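You operate a simulated robot arm through the tools that you are given. There is no shell and no other tool.

Carry out the task below with a simulated robot arm. There is one attempt and no reset: what you move stays moved.

## Task
Copy the purple Type C cassette and stand it in the Copied rack.
Fine: switch Lock on before it goes in and leave it on; set the dial to its type; wait for Copied.

Only the result counts: the job must be done as asked and must still hold three seconds after the hand-in. Knocking over, shifting, dropping, spilling or breaking anything else fails it.

## Robot
A 7-joint arm with a two-finger parallel gripper, fixed in place. Base frame: the origin is on the floor under the middle of its stand, x ahead of it, y to its left, z up. Readings come in mm, rad, newtons and seconds.
With the tool pointing down near the work surface it reaches from about 320 to 740 mm from the base axis. Its first joint turns from -2.496 to 2.496 rad. Payload 3 kg.
The TCP is the grasp point between the finger pads, 30 mm short of the fingertips. In the tool frame z runs along the fingers and y along their closing line. Largest opening 94 mm; finger width 28, thickness 10; the body of the gripper, 50 by 96 mm, starts 55 mm behind the TCP.
Orientation is that of the tool frame in the base frame, as a unit quaternion [w, x, y, z]. With the fingers straight down and closing along the base's y, the tool's x points along the base's -x, its y along +y and its z along -z.

## Interface
- The arm moves only by the tool send_rows. Its arguments are lists of equal length, an entry for each row: "offset": the shift along the tool's x, y, z in mm, a list of three; "turn": the turn, a rotation vector about the tool's x, y, z in rad, a list of three; "gripper": the opening in per cent of the stroke, from 0 (shut) to 100 (fully open). In form: {"offset": [[dx, dy, dz], ...], "turn": [[ax, ay, az], ...], "gripper": [gripper, ...]}. A call has 1 to 20 rows; each row shifts and turns the commanded pose from where the row before left it, along the tool's axes as they then stand. A row lasts 0.2 s, in which the tool goes at most 50 mm and 0.15 rad; a call with a longer step from one row to the next is refused whole, and so is a gripper value outside its range. A pose out of reach is approached as far as the arm can. The call stops where the force on the tool passes 90 N (or 10 N more than at its start, if that is more) or the arm is blocked; 0.2 s more then pass. Each finger travels about 45 mm/s and halts on what it meets, pressing with about 28 N; the grip force reading is that of the motor and also rises with nothing between the fingers. The clock runs only during rows and for 0.2 s after the last one: add rows that do not move to give the fingers time. It gives the time, the measured TCP pose, the force on the tool (base axes), the opening and the grip force at its end, in the units of the frame above (readings bear some noise), with the torque about the TCP (base axes, N m) and any sound that the robot's microphone picked up, and new pictures: "pictures" is both (left out), scene, wrist or none.
- Cameras (640 x 400 px; columns grow to the right, rows downward): "scene" is fixed at [227, 647.5, 1542.4]; the picture's right is [-0.73, -0.69, 0.00], its down [-0.48, 0.51, -0.71] and it looks along [0.49, -0.52, -0.70] (base axes); focal length 358 px, centre (320, 200). "wrist" rides on the gripper at [76, 14, -102] in the tool frame; the picture's right is [-0.18, 0.98, 0.00], its down [-0.75, -0.14, -0.64] and it looks along [-0.63, -0.12, 0.77] (tool axes); focal length 243 px, centre (320, 200). There is no depth. A picture from a camera that has moved, and an enlarged one, comes with that camera's place and axes in the base frame and with its lens. The place of the scene camera against the robot may be out by one fixed shift of up to 12 mm in any direction.
- slide_trunk(by): moves the trunk up (or, below 0, down) by that many mm; the arm rides with it, the base frame stays. It gives what a move gives, with no picture.
- enlarge(camera, box): a new picture of the part [left, top, right, bottom] of that camera's present view, enlarged. No time passes.
- hand_in(): hands the job in; it is judged then, once.

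Nothing tells you positions but the pictures and the camera data. Unless the task says otherwise, let go and move clear before handing in.

The tools are called after "Request:" as name(argument=value, ...) on one line, values as JSON. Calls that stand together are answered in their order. send_rows: Moves the arm, as the interface text tells. Its arguments: {"type":"object","properties":{"offset":{"type":"array"},"turn":{"type":"array"},"gripper":{"type":"array"},"pictures":{"type":"string","enum":["both","scene","wrist","none"]}},"required":["offset","turn","gripper"]} The other tools are called the same way: slide_trunk (by) moves the trunk up or down; enlarge (camera, box) takes an enlarged picture of a part of a camera's view; hand_in () hands the job in.

At the start:

```text
time_s: 0.0
eef_pos: [531.1, 201.0, 1177.7]
tool_rot: [0.0, -0.001, 1.0, 0.0]
ft_force: [-0.5, -0.7, -0.7]
moment: [0.03, -0.02, -0.01]
opening: 94.1
grip_force: 0.1
trunk travel left (down, up): [-200.0, 190.0]
```

scene: 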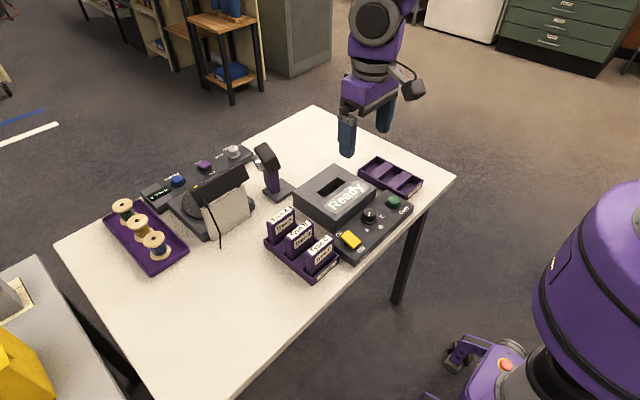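
wrist: 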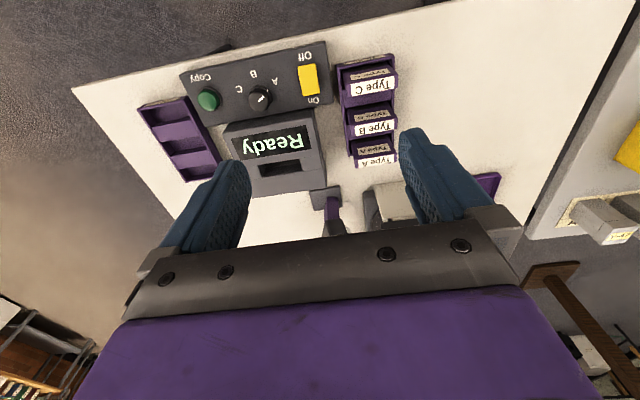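

I see a table with a cassette copier (Ready screen, slot, dial A/B/C, yellow lock switch Off/On, green Copy button), a rack with three cassettes (Type A, B, C) and an empty purple rack. I'll look closer before moving.

Request:
enlarge(camera="scene", box=[250, 140, 440, 290])

Request:
enlarge(camera="wrist", box=[120, 30, 420, 220])

Request:
enlarge(camera="scene", box=[90, 130, 290, 290])

```text
2.67 times, centred on (345, 215) of scene
camera zoom: at [227.0, 647.5, 1542.4], right [-0.73, -0.69, 0.0], down [-0.48, 0.51, -0.71], along [0.49, -0.52, -0.7], focal length 956 px, centre (253, 160)
```

zoom: 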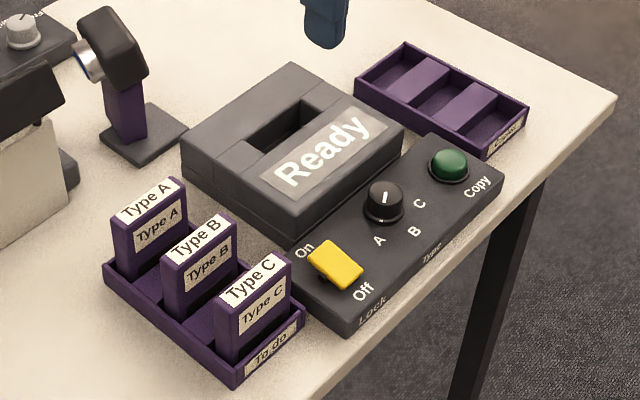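

```text
2.11 times, centred on (270, 125) of wrist
camera zoom: at [456.4, 213.7, 1279.8], right [0.18, 0.98, 0.0], down [0.75, -0.14, 0.64], along [0.63, -0.12, -0.77], focal length 511 px, centre (425, 358)
```

zoom: 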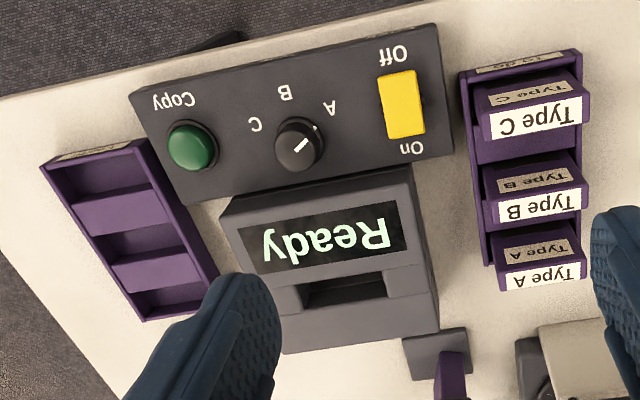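

```text
2.50 times, centred on (190, 210) of scene
camera zoom: at [227.0, 647.5, 1542.4], right [-0.73, -0.69, 0.0], down [-0.48, 0.51, -0.71], along [0.49, -0.52, -0.7], focal length 896 px, centre (645, 175)
```

zoom: 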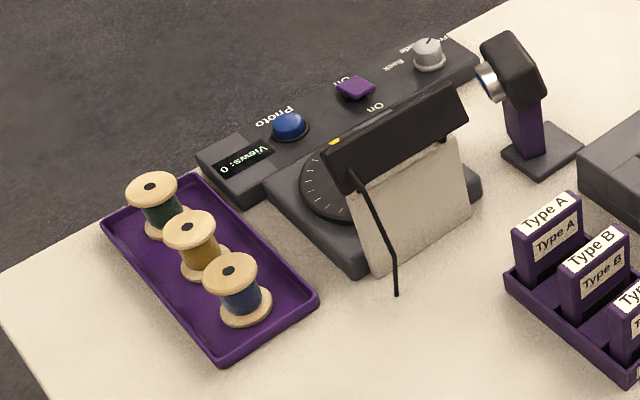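

I take the dial to be near (565, 95, 868) with the control panel on the robot's side of the copier, the To-do rack to its left (+y) and the empty rack to its right (-y). I'll move to a closer, higher-detail viewpoint above the panel to measure things.

Request:
send_rows(offset=[[18, -23, 24], [18, -23, 24], [18, -23, 24], [17, -22, 25], [0, 0, 0]], turn=[[0, 0, 0], [0, 0, 0], [0, 0, 0], [0, 0, 0], [0, 0, 0]], gripper=[100, 100, 100, 100, 100])

```text
time_s: 1.2
eef_pos: [459.8, 107.5, 1081.2]
tool_rot: [0.0, 0.0, 1.0, -0.001]
ft_force: [-0.2, -0.1, -0.8]
moment: [-0.03, 0.0, 0.04]
opening: 93.9
grip_force: 0.2
trunk travel left (down, up): [-200.0, 190.0]
camera wrist: at [384.7, 120.7, 1183.3], right [0.18, 0.98, 0.0], down [0.75, -0.14, 0.64], along [0.63, -0.12, -0.77], focal length 243 px, centre (320, 200)
```

scene: 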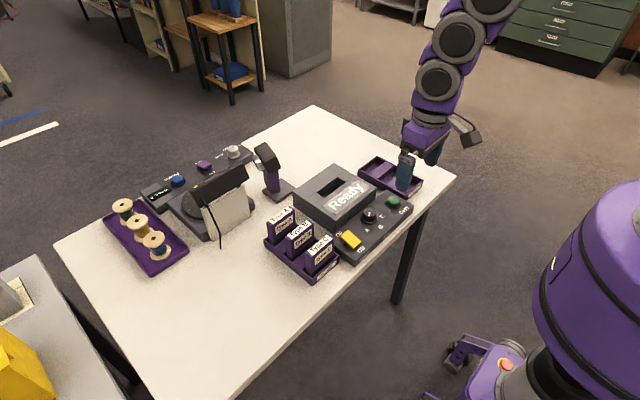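
wrist: 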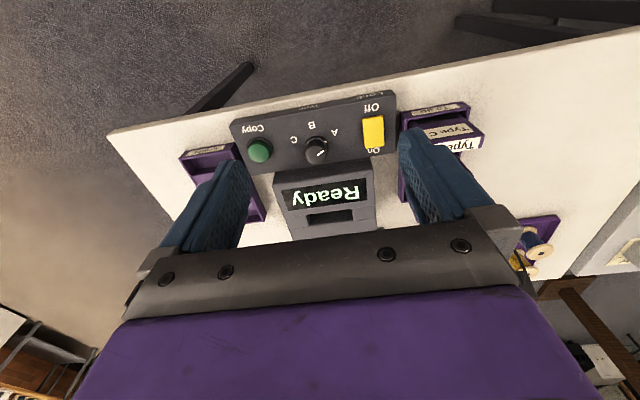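

Request:
enlarge(camera="wrist", box=[170, 70, 490, 270])

Request:
enlarge(camera="wrist", box=[280, 80, 400, 170])

Request:
enlarge(camera="scene", box=[330, 190, 420, 260])

```text
2.00 times, centred on (330, 170) of wrist
camera zoom: at [384.7, 120.7, 1183.3], right [0.18, 0.98, 0.0], down [0.75, -0.14, 0.64], along [0.63, -0.12, -0.77], focal length 485 px, centre (300, 260)
```

zoom: 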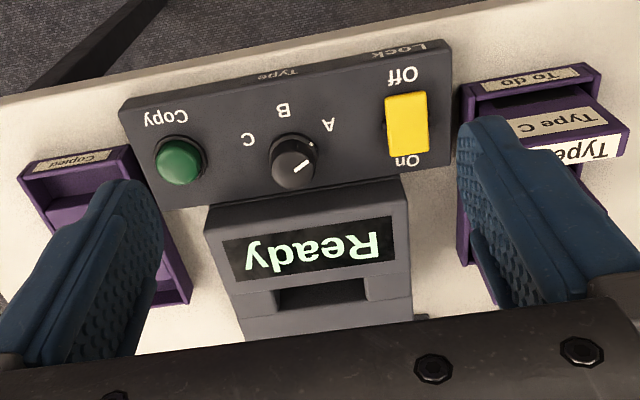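

```text
4.44 times, centred on (340, 125) of wrist
camera zoom: at [384.7, 120.7, 1183.3], right [0.18, 0.98, 0.0], down [0.75, -0.14, 0.64], along [0.63, -0.12, -0.77], focal length 1078 px, centre (231, 533)
```

zoom: 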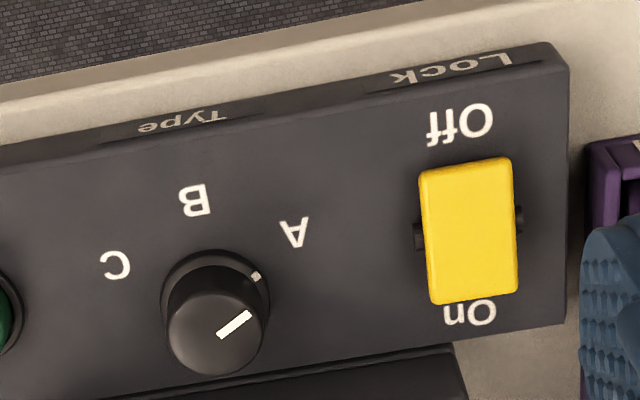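

```text
5.71 times, centred on (375, 225) of scene
camera zoom: at [227.0, 647.5, 1542.4], right [-0.73, -0.69, 0.0], down [-0.48, 0.51, -0.71], along [0.49, -0.52, -0.7], focal length 2048 px, centre (6, 57)
```

zoom: 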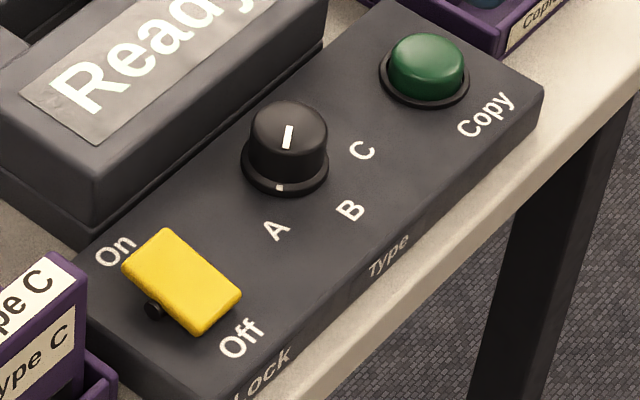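

The panel top looks to be at about z=806, with the dial near (578, 79), the rocker near (561, 174) and the Copy button near (558, -12). The dial points at A now and C is about 120° counter-clockwise from above. I'll go lower for more precise measurements.

Request:
send_rows(offset=[[0, -5, 30], [0, -5, 30], [0, 0, 30], [0, 0, 30], [0, 0, 0]], turn=[[0, 0, 0], [0, 0, 0], [0, 0, 0], [0, 0, 0], [0, 0, 0]], gripper=[100, 100, 100, 100, 100], pictures="wrist")

Request:
enlarge(camera="wrist", box=[160, 40, 480, 240])

```text
time_s: 2.4
eef_pos: [458.4, 99.6, 961.0]
tool_rot: [0.001, 0.0, 1.0, 0.001]
ft_force: [0.4, -0.4, 0.0]
moment: [0.0, -0.02, -0.01]
opening: 93.9
grip_force: 0.1
trunk travel left (down, up): [-200.0, 190.0]
camera wrist: at [383.2, 112.9, 1063.6], right [0.18, 0.98, 0.0], down [0.75, -0.14, 0.64], along [0.63, -0.12, -0.77], focal length 243 px, centre (320, 200)
```

wrist: 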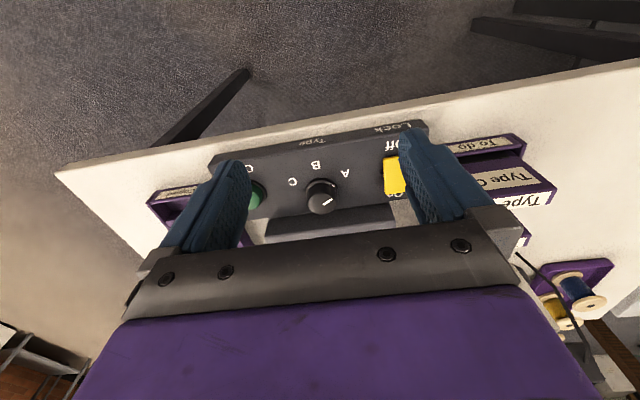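

```text
2.00 times, centred on (320, 140) of wrist
camera zoom: at [383.2, 112.9, 1063.6], right [0.18, 0.98, 0.0], down [0.75, -0.14, 0.64], along [0.63, -0.12, -0.77], focal length 485 px, centre (320, 320)
```

zoom: 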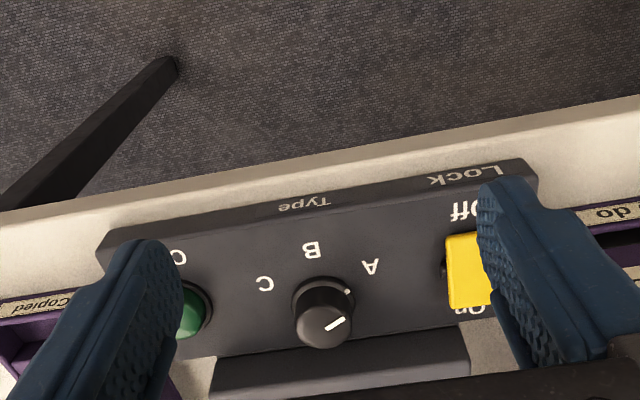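

Panel top is at about z=812, dial at (574, 79), rocker pivot near (562, 174) with the On end on the far (+x) side. I'll close the fingers and hover over the On end of the rocker, then check.

Request:
send_rows(offset=[[-30, 18, 5], [-30, 18, 5], [-30, 18, 5], [-31, 19, 6], [0, 0, 0], [0, 0, 0]], turn=[[0, 0, 0], [0, 0, 0], [0, 0, 0], [0, 0, 0], [0, 0, 0], [0, 0, 0]], gripper=[0, 0, 0, 0, 0, 0])

Request:
enlarge(camera="scene", box=[310, 150, 430, 270])

Request:
enlarge(camera="wrist", box=[160, 40, 480, 240])

```text
time_s: 3.8
eef_pos: [580.6, 170.3, 941.0]
tool_rot: [0.0, 0.0, 1.0, 0.0]
ft_force: [-0.1, 0.1, -0.8]
moment: [0.01, -0.02, 0.02]
opening: 0.0
grip_force: 26.3
trunk travel left (down, up): [-200.0, 190.0]
camera wrist: at [504.7, 184.5, 1043.3], right [0.18, 0.98, 0.0], down [0.75, -0.14, 0.64], along [0.63, -0.12, -0.77], focal length 243 px, centre (320, 200)
```

scene: 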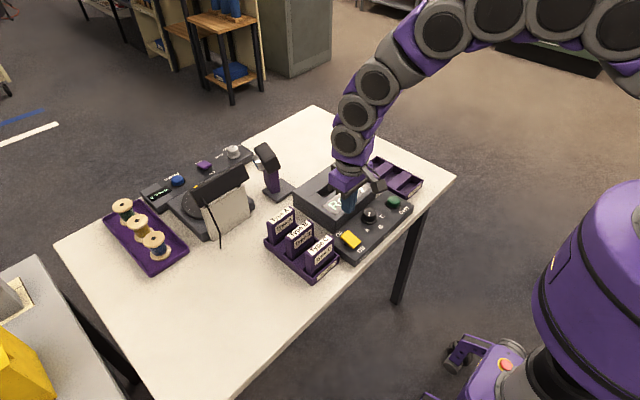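
wrist: 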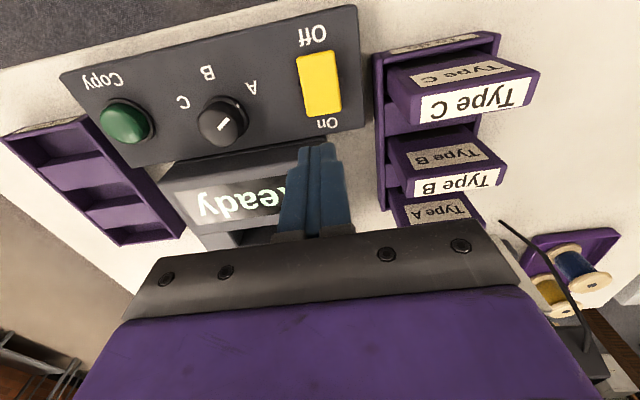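

```text
3.33 times, centred on (370, 210) of scene
camera zoom: at [227.0, 647.5, 1542.4], right [-0.73, -0.69, 0.0], down [-0.48, 0.51, -0.71], along [0.49, -0.52, -0.7], focal length 1195 px, centre (153, 167)
```

zoom: 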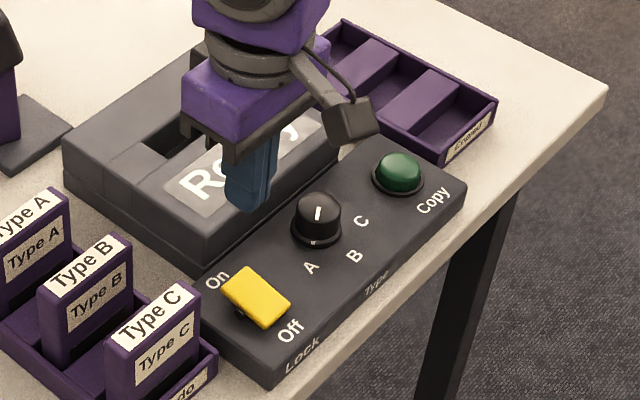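

```text
2.00 times, centred on (320, 140) of wrist
camera zoom: at [504.7, 184.5, 1043.3], right [0.18, 0.98, 0.0], down [0.75, -0.14, 0.64], along [0.63, -0.12, -0.77], focal length 485 px, centre (320, 320)
```

zoom: 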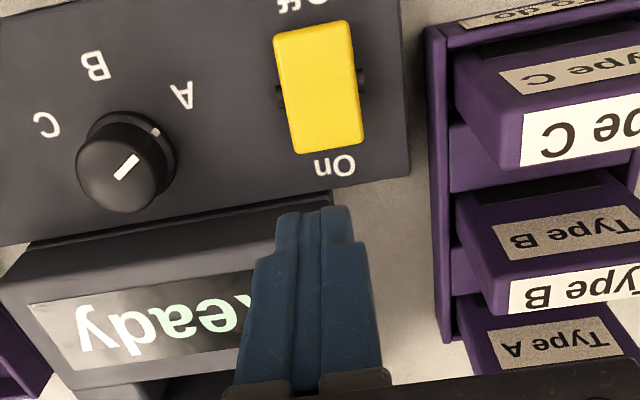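

The view confirms the rocker's On end is raised, and the closed fingertips are about 6 mm inside its On edge. I'll shift 3 mm in +y and 2 mm in +x and descend to press it.

Request:
send_rows(offset=[[-2, 3, 24], [0, 0, 24], [0, 0, 20], [0, 0, 3], [0, 0, 3], [0, 0, 3], [0, 0, 3]], turn=[[0, 0, 0], [0, 0, 0], [0, 0, 0], [0, 0, 0], [0, 0, 0], [0, 0, 0], [0, 0, 0]], gripper=[0, 0, 0, 0, 0, 0, 0])

Request:
enlarge(camera="scene", box=[310, 150, 430, 270])

Request:
enlarge(camera="wrist", box=[160, 40, 480, 240])

```text
time_s: 5.4
eef_pos: [582.6, 173.8, 860.7]
tool_rot: [0.001, -0.001, 1.0, 0.0]
ft_force: [0.7, 0.5, -0.6]
moment: [0.01, -0.04, -0.01]
opening: 0.1
grip_force: 27.8
trunk travel left (down, up): [-200.0, 190.0]
camera wrist: at [506.3, 188.0, 962.8], right [0.18, 0.98, 0.0], down [0.75, -0.14, 0.64], along [0.63, -0.12, -0.77], focal length 243 px, centre (320, 200)
```

scene: 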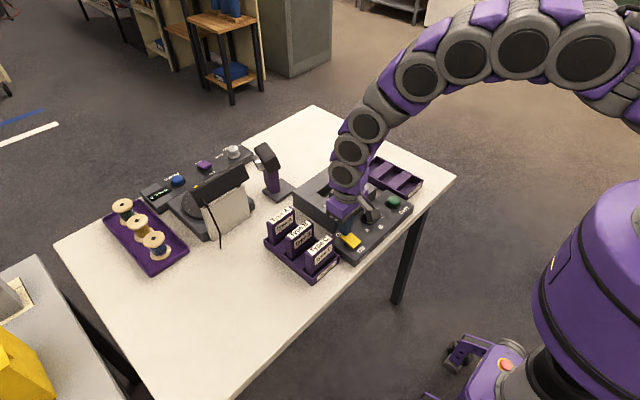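
wrist: 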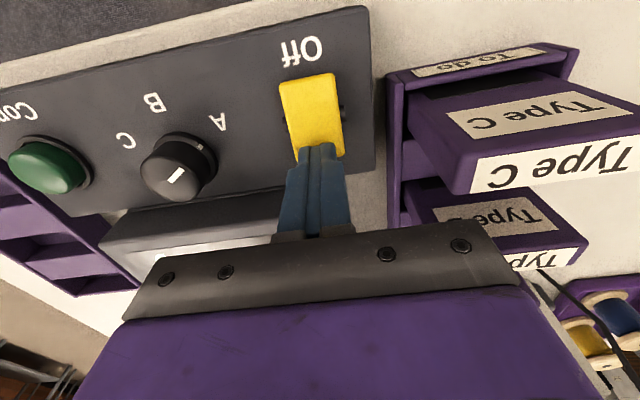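

```text
3.33 times, centred on (370, 210) of scene
camera zoom: at [227.0, 647.5, 1542.4], right [-0.73, -0.69, 0.0], down [-0.48, 0.51, -0.71], along [0.49, -0.52, -0.7], focal length 1195 px, centre (153, 167)
```

zoom: 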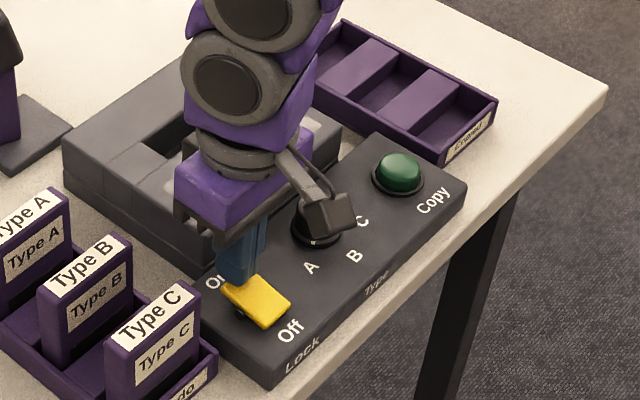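

```text
2.00 times, centred on (320, 140) of wrist
camera zoom: at [506.3, 188.0, 962.8], right [0.18, 0.98, 0.0], down [0.75, -0.14, 0.64], along [0.63, -0.12, -0.77], focal length 485 px, centre (320, 320)
```

zoom: 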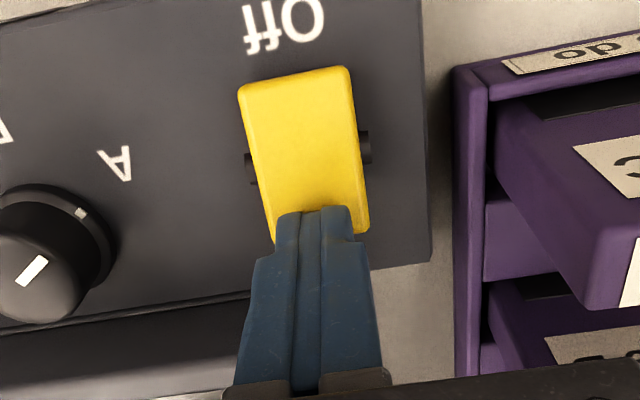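

No contact yet with the tips at about z=831. I'll keep pressing down in small steps.

Request:
send_rows(offset=[[0, 0, 2], [0, 0, 2], [0, 0, 2], [0, 0, 2]], turn=[[0, 0, 0], [0, 0, 0], [0, 0, 0], [0, 0, 0]], gripper=[0, 0, 0, 0], pictures="wrist")

Request:
enlarge(camera="wrist", box=[240, 40, 400, 180])

```text
time_s: 6.4
eef_pos: [582.0, 174.1, 854.6]
tool_rot: [0.002, 0.0, 1.0, 0.001]
ft_force: [-1.2, 0.9, 23.9]
moment: [0.0, 0.38, -0.11]
opening: 0.0
grip_force: 27.8
trunk travel left (down, up): [-200.0, 190.0]
camera wrist: at [505.5, 187.9, 956.5], right [0.18, 0.98, 0.0], down [0.75, -0.14, 0.64], along [0.63, -0.12, -0.76], focal length 243 px, centre (320, 200)
```

wrist: 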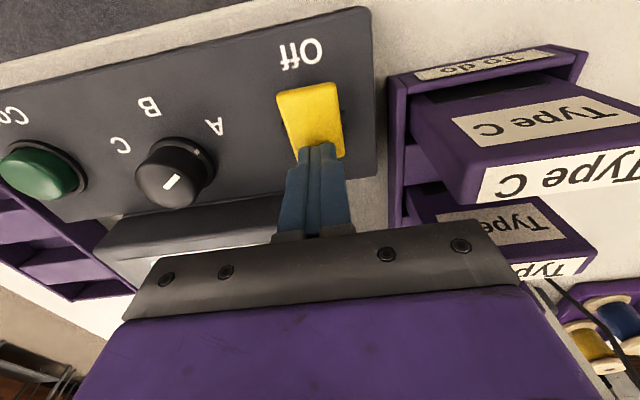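

```text
2.86 times, centred on (320, 110) of wrist
camera zoom: at [505.5, 187.9, 956.5], right [0.18, 0.98, 0.0], down [0.75, -0.14, 0.64], along [0.63, -0.12, -0.76], focal length 693 px, centre (320, 457)
```

zoom: 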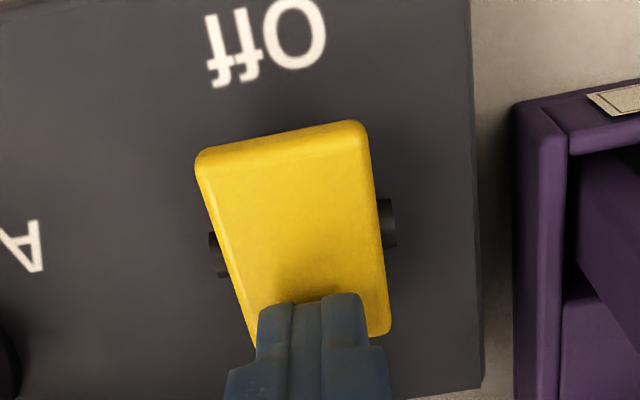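

The rocker has contact at 24 N and its Off end seems to have risen. I'll press slightly further to make sure it's at its stop, then lift and check.

Request:
send_rows(offset=[[0, 0, 1.5], [0, 0, 1.5]], turn=[[0, 0, 0], [0, 0, 0]], gripper=[0, 0], pictures="none")

```text
time_s: 7.0
eef_pos: [582.1, 174.3, 854.0]
tool_rot: [0.004, 0.0, 1.0, 0.001]
ft_force: [2.1, 3.2, 60.2]
moment: [0.0, 0.75, -0.37]
opening: 0.1
grip_force: 28.1
trunk travel left (down, up): [-200.0, 190.0]
```

The rocker is at its stop (60 N with no further travel). I'll lift and look.

Request:
send_rows(offset=[[0, 0, -11], [0, 0, -30], [0, 0, -40], [0, 0, 0]], turn=[[0, 0, 0], [0, 0, 0], [0, 0, 0], [0, 0, 0]], gripper=[0, 0, 0, 0])

Request:
enlarge(camera="scene", box=[310, 150, 430, 270])

Request:
enlarge(camera="wrist", box=[160, 0, 480, 200])

```text
time_s: 8.0
eef_pos: [581.6, 173.5, 929.9]
tool_rot: [-0.001, -0.001, 1.0, -0.001]
ft_force: [0.3, -0.2, 0.6]
moment: [-0.01, 0.0, 0.0]
opening: 0.1
grip_force: 27.9
trunk travel left (down, up): [-200.0, 190.0]
camera wrist: at [506.5, 186.2, 1032.2], right [0.18, 0.98, 0.0], down [0.75, -0.14, 0.64], along [0.63, -0.12, -0.77], focal length 243 px, centre (320, 200)
```

scene: 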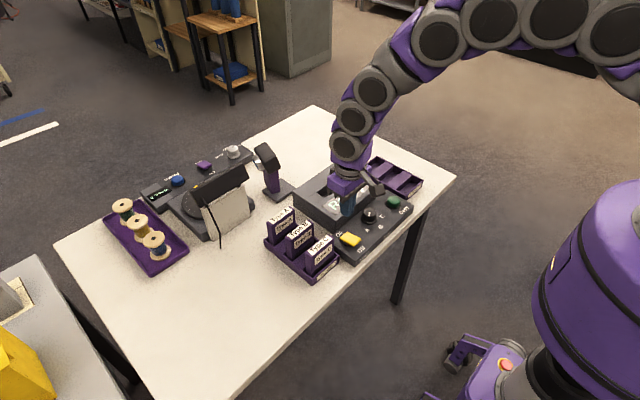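
wrist: 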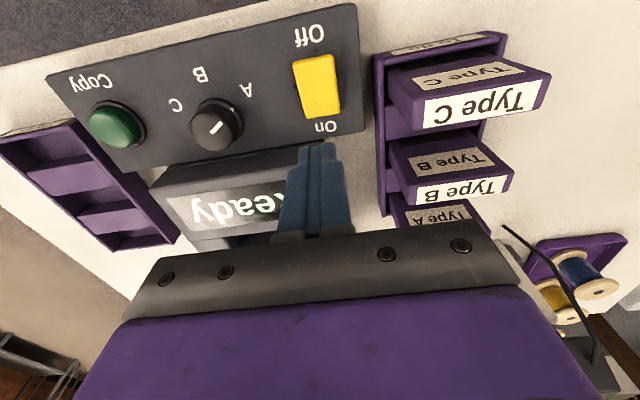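

```text
3.33 times, centred on (370, 210) of scene
camera zoom: at [227.0, 647.5, 1542.4], right [-0.73, -0.69, 0.0], down [-0.48, 0.51, -0.71], along [0.49, -0.52, -0.7], focal length 1195 px, centre (153, 167)
```

zoom: 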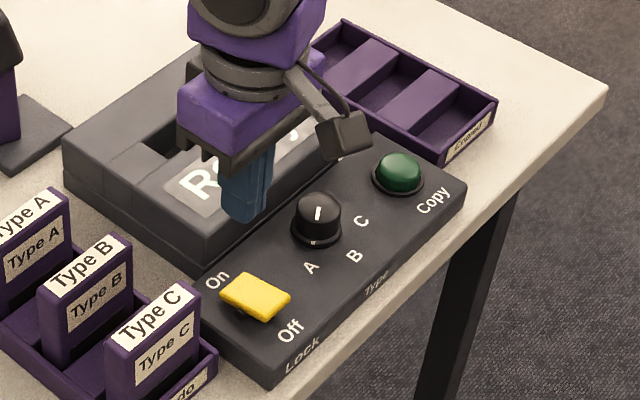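

```text
2.00 times, centred on (320, 100) of wrist
camera zoom: at [506.5, 186.2, 1032.2], right [0.18, 0.98, 0.0], down [0.75, -0.14, 0.64], along [0.63, -0.12, -0.77], focal length 485 px, centre (320, 400)
```

zoom: 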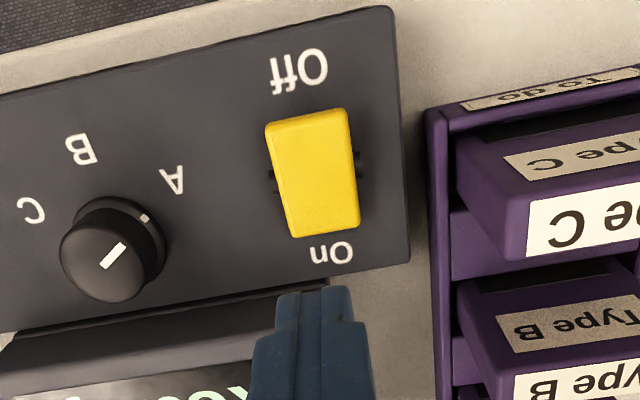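

The rocker has clearly flipped and stays: Lock is On. Next I'll move above the dial (about (574.5, 81)) with fingers partly open and check alignment.

Request:
send_rows(offset=[[2.5, -31, 0], [2.5, -31, 0], [2.5, -31, 0], [0, 0, 0]], turn=[[0, 0, 0], [0, 0, 0], [0, 0, 0], [0, 0, 0]], gripper=[0, 30, 64, 64], pictures="wrist")

Request:
enlarge(camera="wrist", box=[200, 40, 440, 190])

```text
time_s: 9.0
eef_pos: [575.7, 79.1, 931.1]
tool_rot: [0.0, 0.0, 1.0, -0.001]
ft_force: [-0.6, 0.4, 0.1]
moment: [0.04, 0.03, 0.02]
opening: 60.2
grip_force: 0.0
trunk travel left (down, up): [-200.0, 190.0]
camera wrist: at [499.1, 91.9, 1032.6], right [0.18, 0.98, 0.0], down [0.75, -0.14, 0.64], along [0.63, -0.12, -0.77], focal length 243 px, centre (320, 200)
```

wrist: 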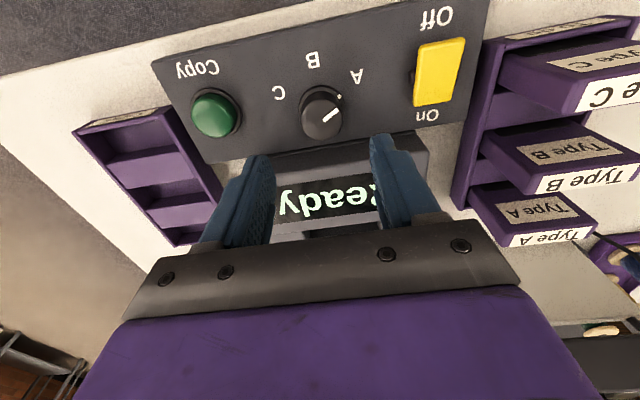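

```text
2.67 times, centred on (320, 115) of wrist
camera zoom: at [499.1, 91.9, 1032.6], right [0.18, 0.98, 0.0], down [0.75, -0.14, 0.64], along [0.63, -0.12, -0.77], focal length 647 px, centre (320, 427)
```

zoom: 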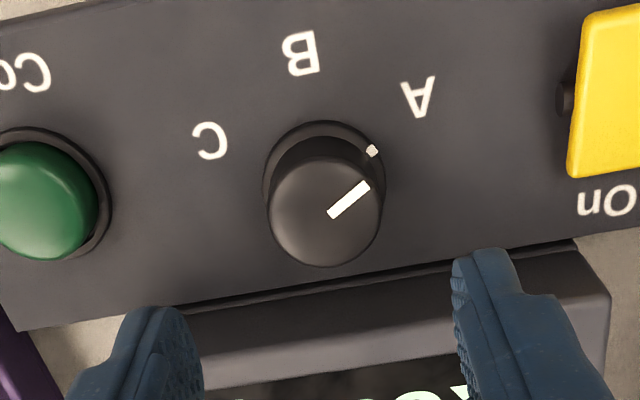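

The tool axis is about 2 mm off the knob centre in each direction. I'll correct that, turn the gripper 30° clockwise (seen from above) as starting angle, and descend around the knob.

Request:
send_rows(offset=[[2, 1.8, 0], [0, 0, 0], [0, 0, 0], [0, 0, 0], [0, 0, 20], [0, 0, 20], [0, 0, 20], [0, 0, 0]], turn=[[0, 0, 0.1309], [0, 0, 0.1309], [0, 0, 0.1309], [0, 0, 0.1309], [0, 0, 0], [0, 0, 0], [0, 0, 0], [0, 0, 0]], gripper=[64, 64, 64, 64, 64, 64, 64, 64])

Request:
enlarge(camera="wrist", box=[200, 40, 440, 190])

Request:
enlarge(camera="scene", box=[310, 150, 430, 270])

```text
time_s: 10.8
eef_pos: [572.7, 83.3, 870.0]
tool_rot: [0.0, 0.258, 0.966, 0.0]
ft_force: [-0.5, 0.1, 0.4]
moment: [-0.01, 0.01, -0.01]
opening: 60.6
grip_force: 0.1
trunk travel left (down, up): [-200.0, 190.0]
camera wrist: at [514.6, 133.0, 972.1], right [0.65, 0.76, 0.0], down [0.58, -0.5, 0.64], along [0.49, -0.42, -0.77], focal length 243 px, centre (320, 200)
```

scene: 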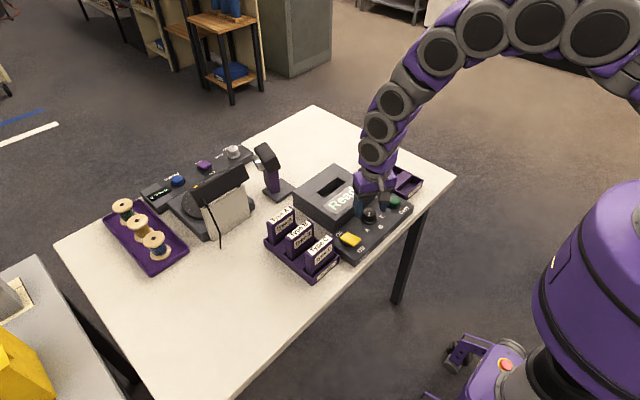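
wrist: 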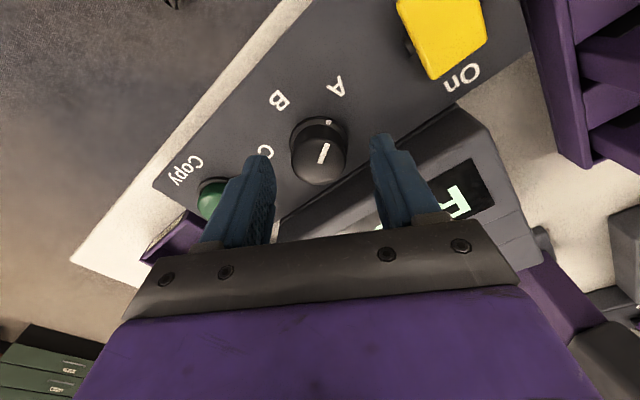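

```text
2.67 times, centred on (320, 115) of wrist
camera zoom: at [514.6, 133.0, 972.1], right [0.65, 0.76, 0.0], down [0.58, -0.5, 0.64], along [0.49, -0.42, -0.77], focal length 647 px, centre (320, 427)
```

zoom: 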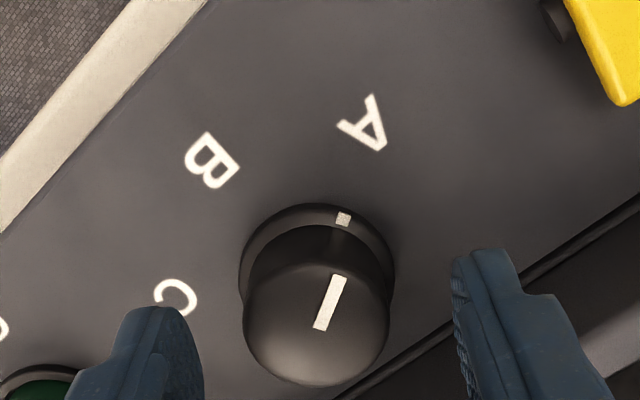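

```text
3.33 times, centred on (370, 210) of scene
camera zoom: at [227.0, 647.5, 1542.4], right [-0.73, -0.69, 0.0], down [-0.48, 0.51, -0.71], along [0.49, -0.52, -0.7], focal length 1195 px, centre (153, 167)
```

zoom: 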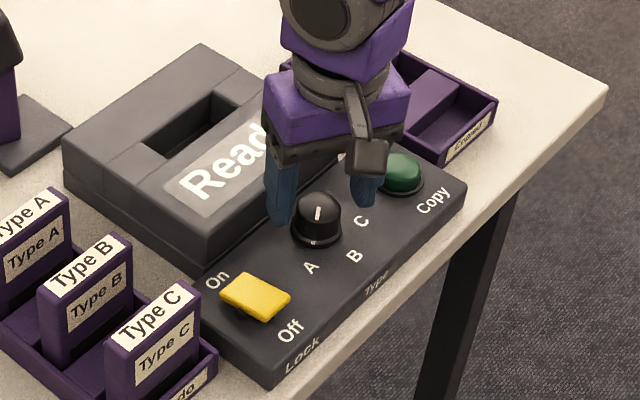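

Alignment is within a millimetre. I'll descend the last 16 mm, grip the knob, turn it 60° counter-clockwise, and look.

Request:
send_rows(offset=[[0, -0.9, 8], [0, 0, 8], [0, 0, 0], [0, 0, 0], [0, 0, 0], [0, 0, 0]], turn=[[0, 0, 0], [0, 0, 0], [0, 0, 0], [0, 0, 0], [0, 0, 0], [0, 0, 0]], gripper=[64, 64, 20, 20, 20, 20], pictures="wrist")

```text
time_s: 12.2
eef_pos: [572.2, 81.0, 853.2]
tool_rot: [-0.001, 0.259, 0.966, 0.0]
ft_force: [1.4, 0.9, 0.1]
moment: [-0.01, -0.12, 0.0]
opening: 34.8
grip_force: 45.0
trunk travel left (down, up): [-200.0, 190.0]
camera wrist: at [514.1, 131.3, 955.8], right [0.65, 0.76, 0.0], down [0.58, -0.5, 0.64], along [0.49, -0.42, -0.77], focal length 243 px, centre (320, 200)
```

wrist: 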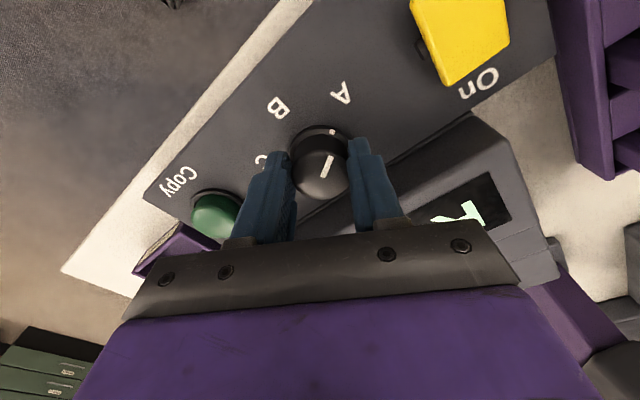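

The knob is gripped (opening 34.8 mm) with little side force. Now I'll turn it 60° counter-clockwise as seen from above.

Request:
send_rows(offset=[[0, 0, 0], [0, 0, 0], [0, 0, 0], [0, 0, 0], [0, 0, 0], [0, 0, 0], [0, 0, 0], [0, 0, 0], [0, 0, 0]], turn=[[0, 0, -0.131], [0, 0, -0.131], [0, 0, -0.131], [0, 0, -0.131], [0, 0, -0.131], [0, 0, -0.131], [0, 0, -0.131], [0, 0, -0.131], [0, 0, 0]], gripper=[20, 20, 20, 20, 20, 20, 20, 20, 20], pictures="wrist")

Request:
enlarge(camera="wrist", box=[200, 40, 440, 190])

```text
time_s: 14.2
eef_pos: [573.2, 79.1, 853.2]
tool_rot: [0.0, -0.26, 0.966, 0.001]
ft_force: [4.7, -32.1, -16.7]
moment: [-1.06, 0.31, -0.09]
opening: 34.9
grip_force: 45.2
trunk travel left (down, up): [-200.0, 190.0]
camera wrist: at [500.1, 50.7, 955.9], right [-0.33, 0.94, 0.0], down [0.72, 0.25, 0.64], along [0.6, 0.22, -0.77], focal length 243 px, centre (320, 200)
```

wrist: 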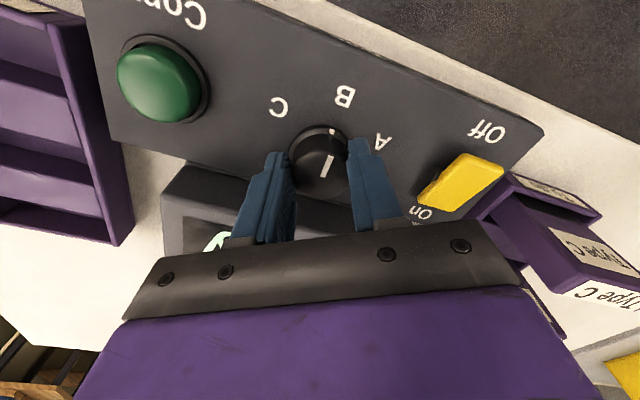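

```text
2.67 times, centred on (320, 115) of wrist
camera zoom: at [500.1, 50.7, 955.9], right [-0.33, 0.94, 0.0], down [0.72, 0.25, 0.64], along [0.6, 0.22, -0.77], focal length 647 px, centre (320, 427)
```

zoom: 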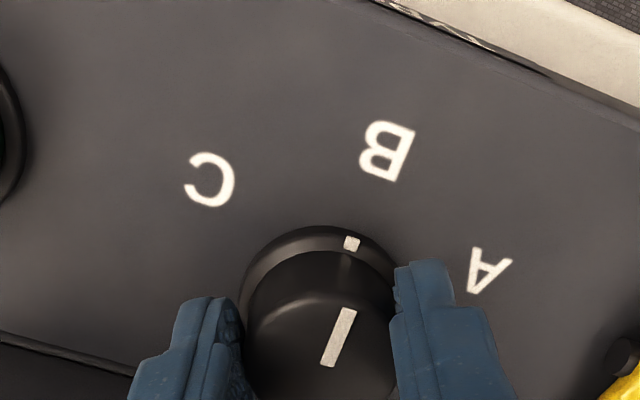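

The dial now points at B, with some sideways force built up from slight mis-centring. I'll release, rotate back by 60°, and check alignment before the second turn.

Request:
send_rows(offset=[[0, 0, 0], [0, 0, 0], [0, 0, 0], [0, 0, 0], [0, 0, 0], [0, 0, 0], [0, 0, 0], [0, 0, 0], [0, 0, 0], [0, 0, 0], [0, 0, 0], [0, 0, 0]], turn=[[0, 0, 0], [0, 0, 0], [0, 0, 0], [0, 0, 0.131], [0, 0, 0.131], [0, 0, 0.131], [0, 0, 0.131], [0, 0, 0.131], [0, 0, 0.131], [0, 0, 0.131], [0, 0, 0.131], [0, 0, 0]], gripper=[64, 64, 64, 64, 64, 64, 64, 64, 64, 64, 64, 64], pictures="wrist")

Request:
enlarge(camera="wrist", box=[200, 40, 440, 190])

```text
time_s: 16.8
eef_pos: [571.9, 82.1, 853.5]
tool_rot: [0.0, 0.26, 0.966, 0.001]
ft_force: [0.9, 1.0, 1.2]
moment: [0.01, -0.03, 0.03]
opening: 60.3
grip_force: 0.0
trunk travel left (down, up): [-200.0, 190.0]
camera wrist: at [514.5, 131.3, 956.3], right [0.65, 0.76, 0.0], down [0.58, -0.5, 0.64], along [0.49, -0.42, -0.77], focal length 243 px, centre (320, 200)
```

wrist: 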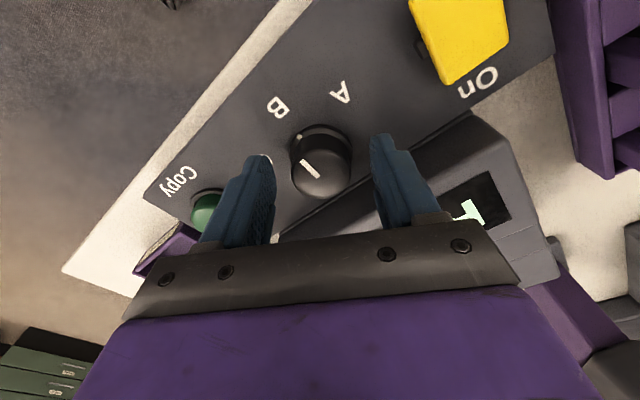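

```text
2.67 times, centred on (320, 115) of wrist
camera zoom: at [514.5, 131.3, 956.3], right [0.65, 0.76, 0.0], down [0.58, -0.5, 0.64], along [0.49, -0.42, -0.77], focal length 647 px, centre (320, 427)
```

zoom: 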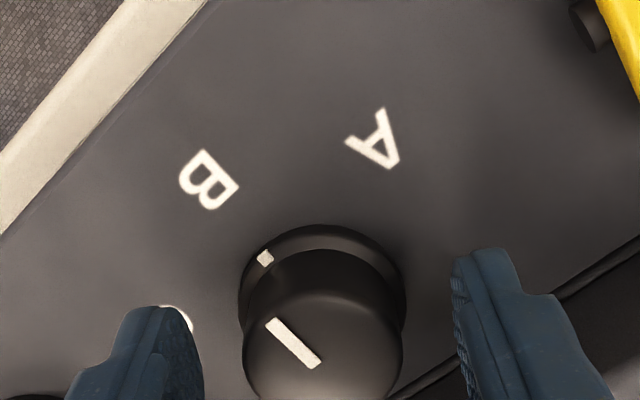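

The knob centre appears to be about 2–3 mm off along the finger-width direction, which explains the sideways force. I'll correct, grip again and turn the second 60° toward C.

Request:
send_rows(offset=[[-2.6, 0.3, 0], [0, 0, 0], [0, 0, 0], [0, 0, 0], [0, 0, 0]], turn=[[0, 0, 0], [0, 0, 0], [0, 0, 0], [0, 0, 0], [0, 0, 0]], gripper=[64, 20, 20, 20, 20], pictures="none")

Request:
send_rows(offset=[[0, 0, 0], [0, 0, 0], [0, 0, 0], [0, 0, 0], [0, 0, 0], [0, 0, 0], [0, 0, 0], [0, 0, 0], [0, 0, 0]], turn=[[0, 0, -0.131], [0, 0, -0.131], [0, 0, -0.131], [0, 0, -0.131], [0, 0, -0.131], [0, 0, -0.131], [0, 0, -0.131], [0, 0, -0.131], [0, 0, 0]], gripper=[20, 20, 20, 20, 20, 20, 20, 20, 20], pictures="wrist")

Request:
enlarge(camera="wrist", box=[200, 40, 440, 190])

```text
time_s: 18.0
eef_pos: [574.4, 80.6, 854.3]
tool_rot: [-0.001, 0.259, 0.966, 0.0]
ft_force: [-8.5, -4.1, 0.2]
moment: [-0.21, 0.54, 0.01]
opening: 35.1
grip_force: 45.1
trunk travel left (down, up): [-200.0, 190.0]
```

```text
time_s: 20.0
eef_pos: [574.0, 79.4, 854.0]
tool_rot: [0.0, -0.259, 0.966, 0.001]
ft_force: [-17.0, -12.7, -0.6]
moment: [-0.29, 0.33, 0.07]
opening: 35.1
grip_force: 44.5
trunk travel left (down, up): [-200.0, 190.0]
camera wrist: at [501.9, 51.7, 956.3], right [-0.33, 0.94, 0.0], down [0.72, 0.25, 0.64], along [0.6, 0.22, -0.77], focal length 243 px, centre (320, 200)
```

wrist: 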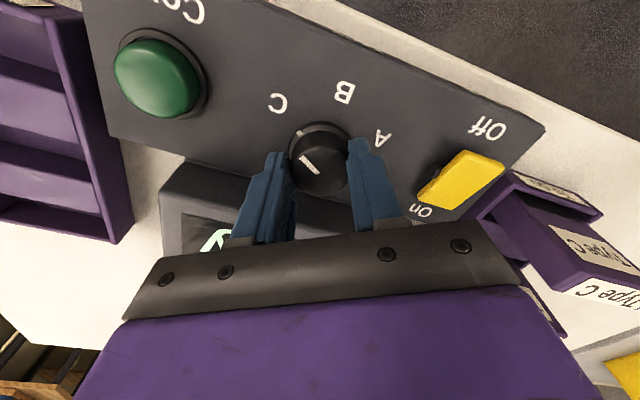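

```text
2.67 times, centred on (320, 115) of wrist
camera zoom: at [501.9, 51.7, 956.3], right [-0.33, 0.94, 0.0], down [0.72, 0.25, 0.64], along [0.6, 0.22, -0.77], focal length 647 px, centre (320, 427)
```

zoom: 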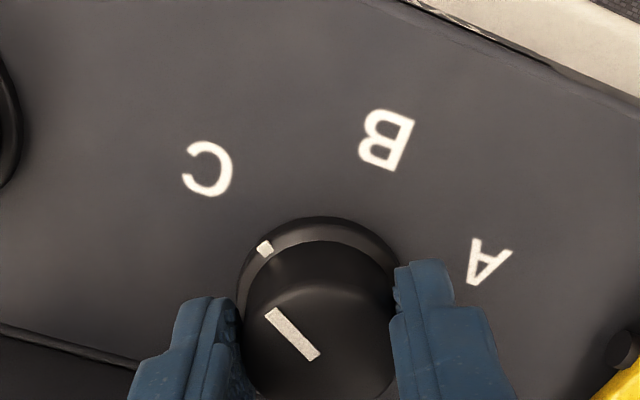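

The dial appears to point at C. I'll release, lift, and return the gripper to its neutral angle to inspect.

Request:
send_rows(offset=[[0, 0, 0], [0, 0, 0], [0, 0, -20], [0, 0, -30], [0, 0, -40], [0, 0, 0], [0, 0, 0]], turn=[[0, 0, 0], [0, 0, 0], [0, 0, 0], [0, 0, 0.131], [0, 0, 0.131], [0, 0, 0.131], [0, 0, 0.131]], gripper=[64, 64, 64, 64, 64, 64, 64])

Request:
enlarge(camera="wrist", box=[200, 40, 440, 190])

Request:
enlarge(camera="scene", box=[310, 150, 430, 270])

```text
time_s: 21.6
eef_pos: [575.5, 80.6, 944.1]
tool_rot: [0.001, 0.001, 1.0, -0.001]
ft_force: [-0.2, 0.4, 0.6]
moment: [-0.03, 0.01, 0.0]
opening: 60.4
grip_force: 0.1
trunk travel left (down, up): [-200.0, 190.0]
camera wrist: at [499.3, 94.4, 1047.1], right [0.19, 0.98, 0.0], down [0.75, -0.14, 0.64], along [0.63, -0.12, -0.77], focal length 243 px, centre (320, 200)
```

scene: 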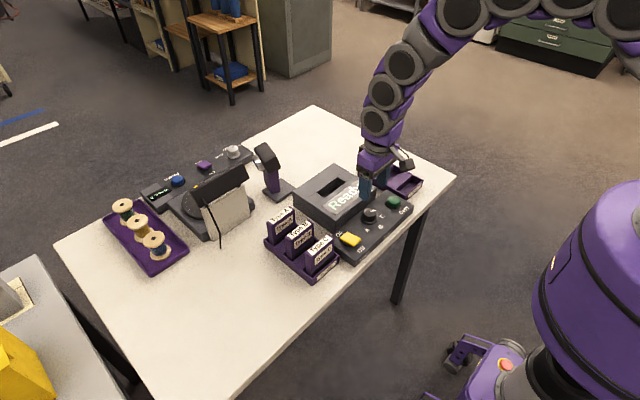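
wrist: 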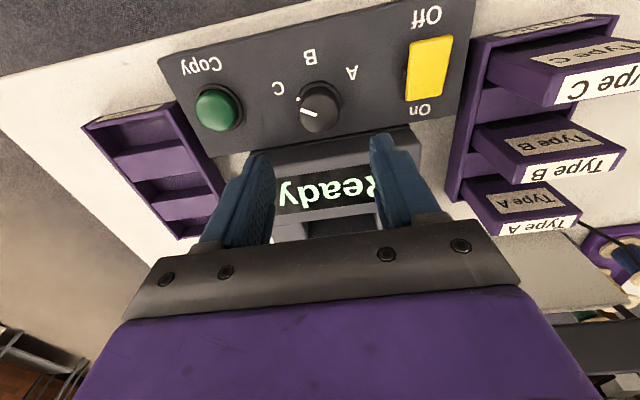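

```text
2.67 times, centred on (320, 115) of wrist
camera zoom: at [499.3, 94.4, 1047.1], right [0.19, 0.98, 0.0], down [0.75, -0.14, 0.64], along [0.63, -0.12, -0.77], focal length 647 px, centre (320, 427)
```

zoom: 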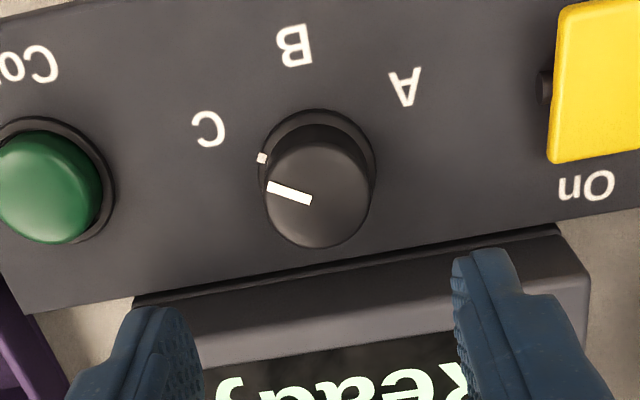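

```text
3.33 times, centred on (370, 210) of scene
camera zoom: at [227.0, 647.5, 1542.4], right [-0.73, -0.69, 0.0], down [-0.48, 0.51, -0.71], along [0.49, -0.52, -0.7], focal length 1195 px, centre (153, 167)
```

zoom: 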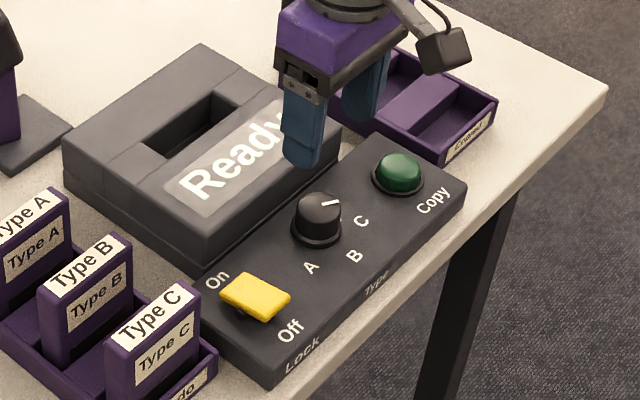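

The dial points at C (pointer ≈243°, C label ≈240°). Now I'll move to inspect the To-do rack and the Type C cassette.

Request:
send_rows(offset=[[15, 36, -14], [15, 36, -14], [15, 36, -14], [15, 36, -14], [15, 36, 0], [0, 0, 0]], turn=[[0, 0, 0], [0, 0, 0], [0, 0, 0], [0, 0, 0], [0, 0, 0], [0, 0, 0]], gripper=[64, 70, 80, 90, 100, 100])

Request:
enlarge(camera="wrist", box=[200, 60, 440, 210])

Request:
enlarge(camera="scene", box=[255, 190, 375, 290])

```text
time_s: 23.0
eef_pos: [500.7, 262.0, 998.8]
tool_rot: [0.0, 0.0, 1.0, 0.0]
ft_force: [0.2, -0.6, 0.1]
moment: [-0.01, 0.0, 0.01]
opening: 94.0
grip_force: 0.1
trunk travel left (down, up): [-200.0, 190.0]
camera wrist: at [424.6, 274.8, 1102.5], right [0.18, 0.98, 0.0], down [0.75, -0.14, 0.64], along [0.63, -0.12, -0.77], focal length 243 px, centre (320, 200)
```

scene: 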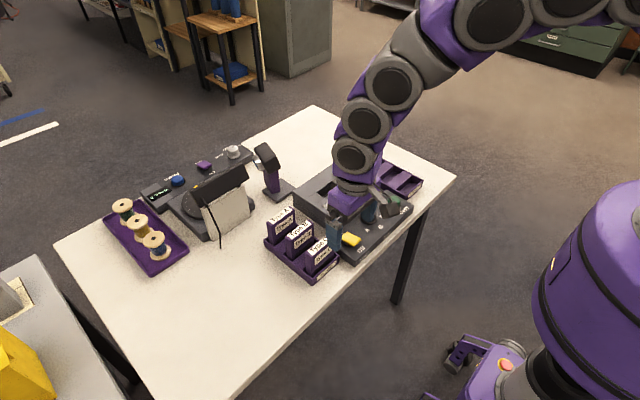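
wrist: 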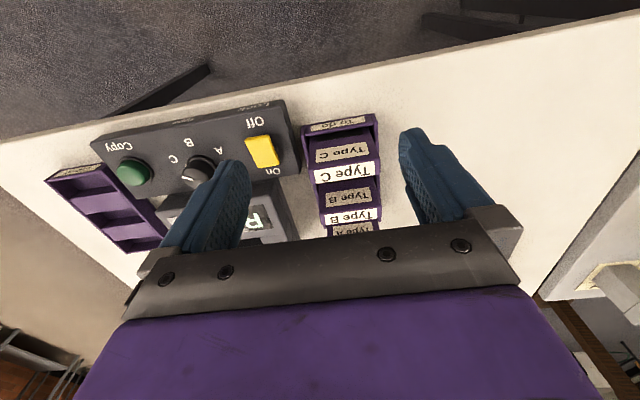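

```text
2.67 times, centred on (320, 135) of wrist
camera zoom: at [424.6, 274.8, 1102.5], right [0.18, 0.98, 0.0], down [0.75, -0.14, 0.64], along [0.63, -0.12, -0.77], focal length 647 px, centre (320, 373)
```

zoom: 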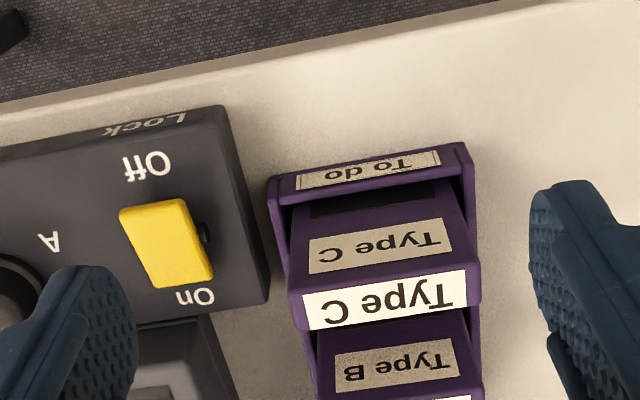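

```text
4.00 times, centred on (315, 240) of scene
camera zoom: at [227.0, 647.5, 1542.4], right [-0.73, -0.69, 0.0], down [-0.48, 0.51, -0.71], along [0.49, -0.52, -0.7], focal length 1434 px, centre (340, 40)
```

zoom: 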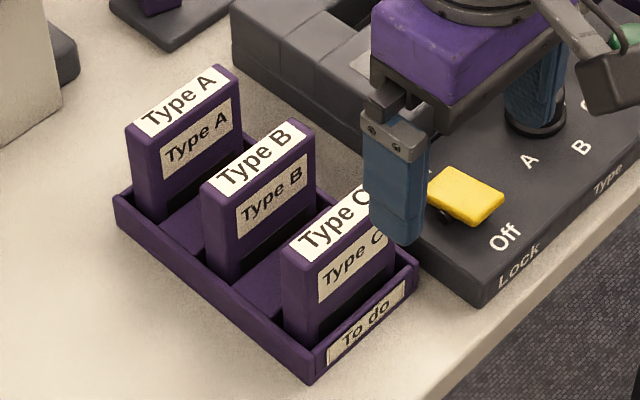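

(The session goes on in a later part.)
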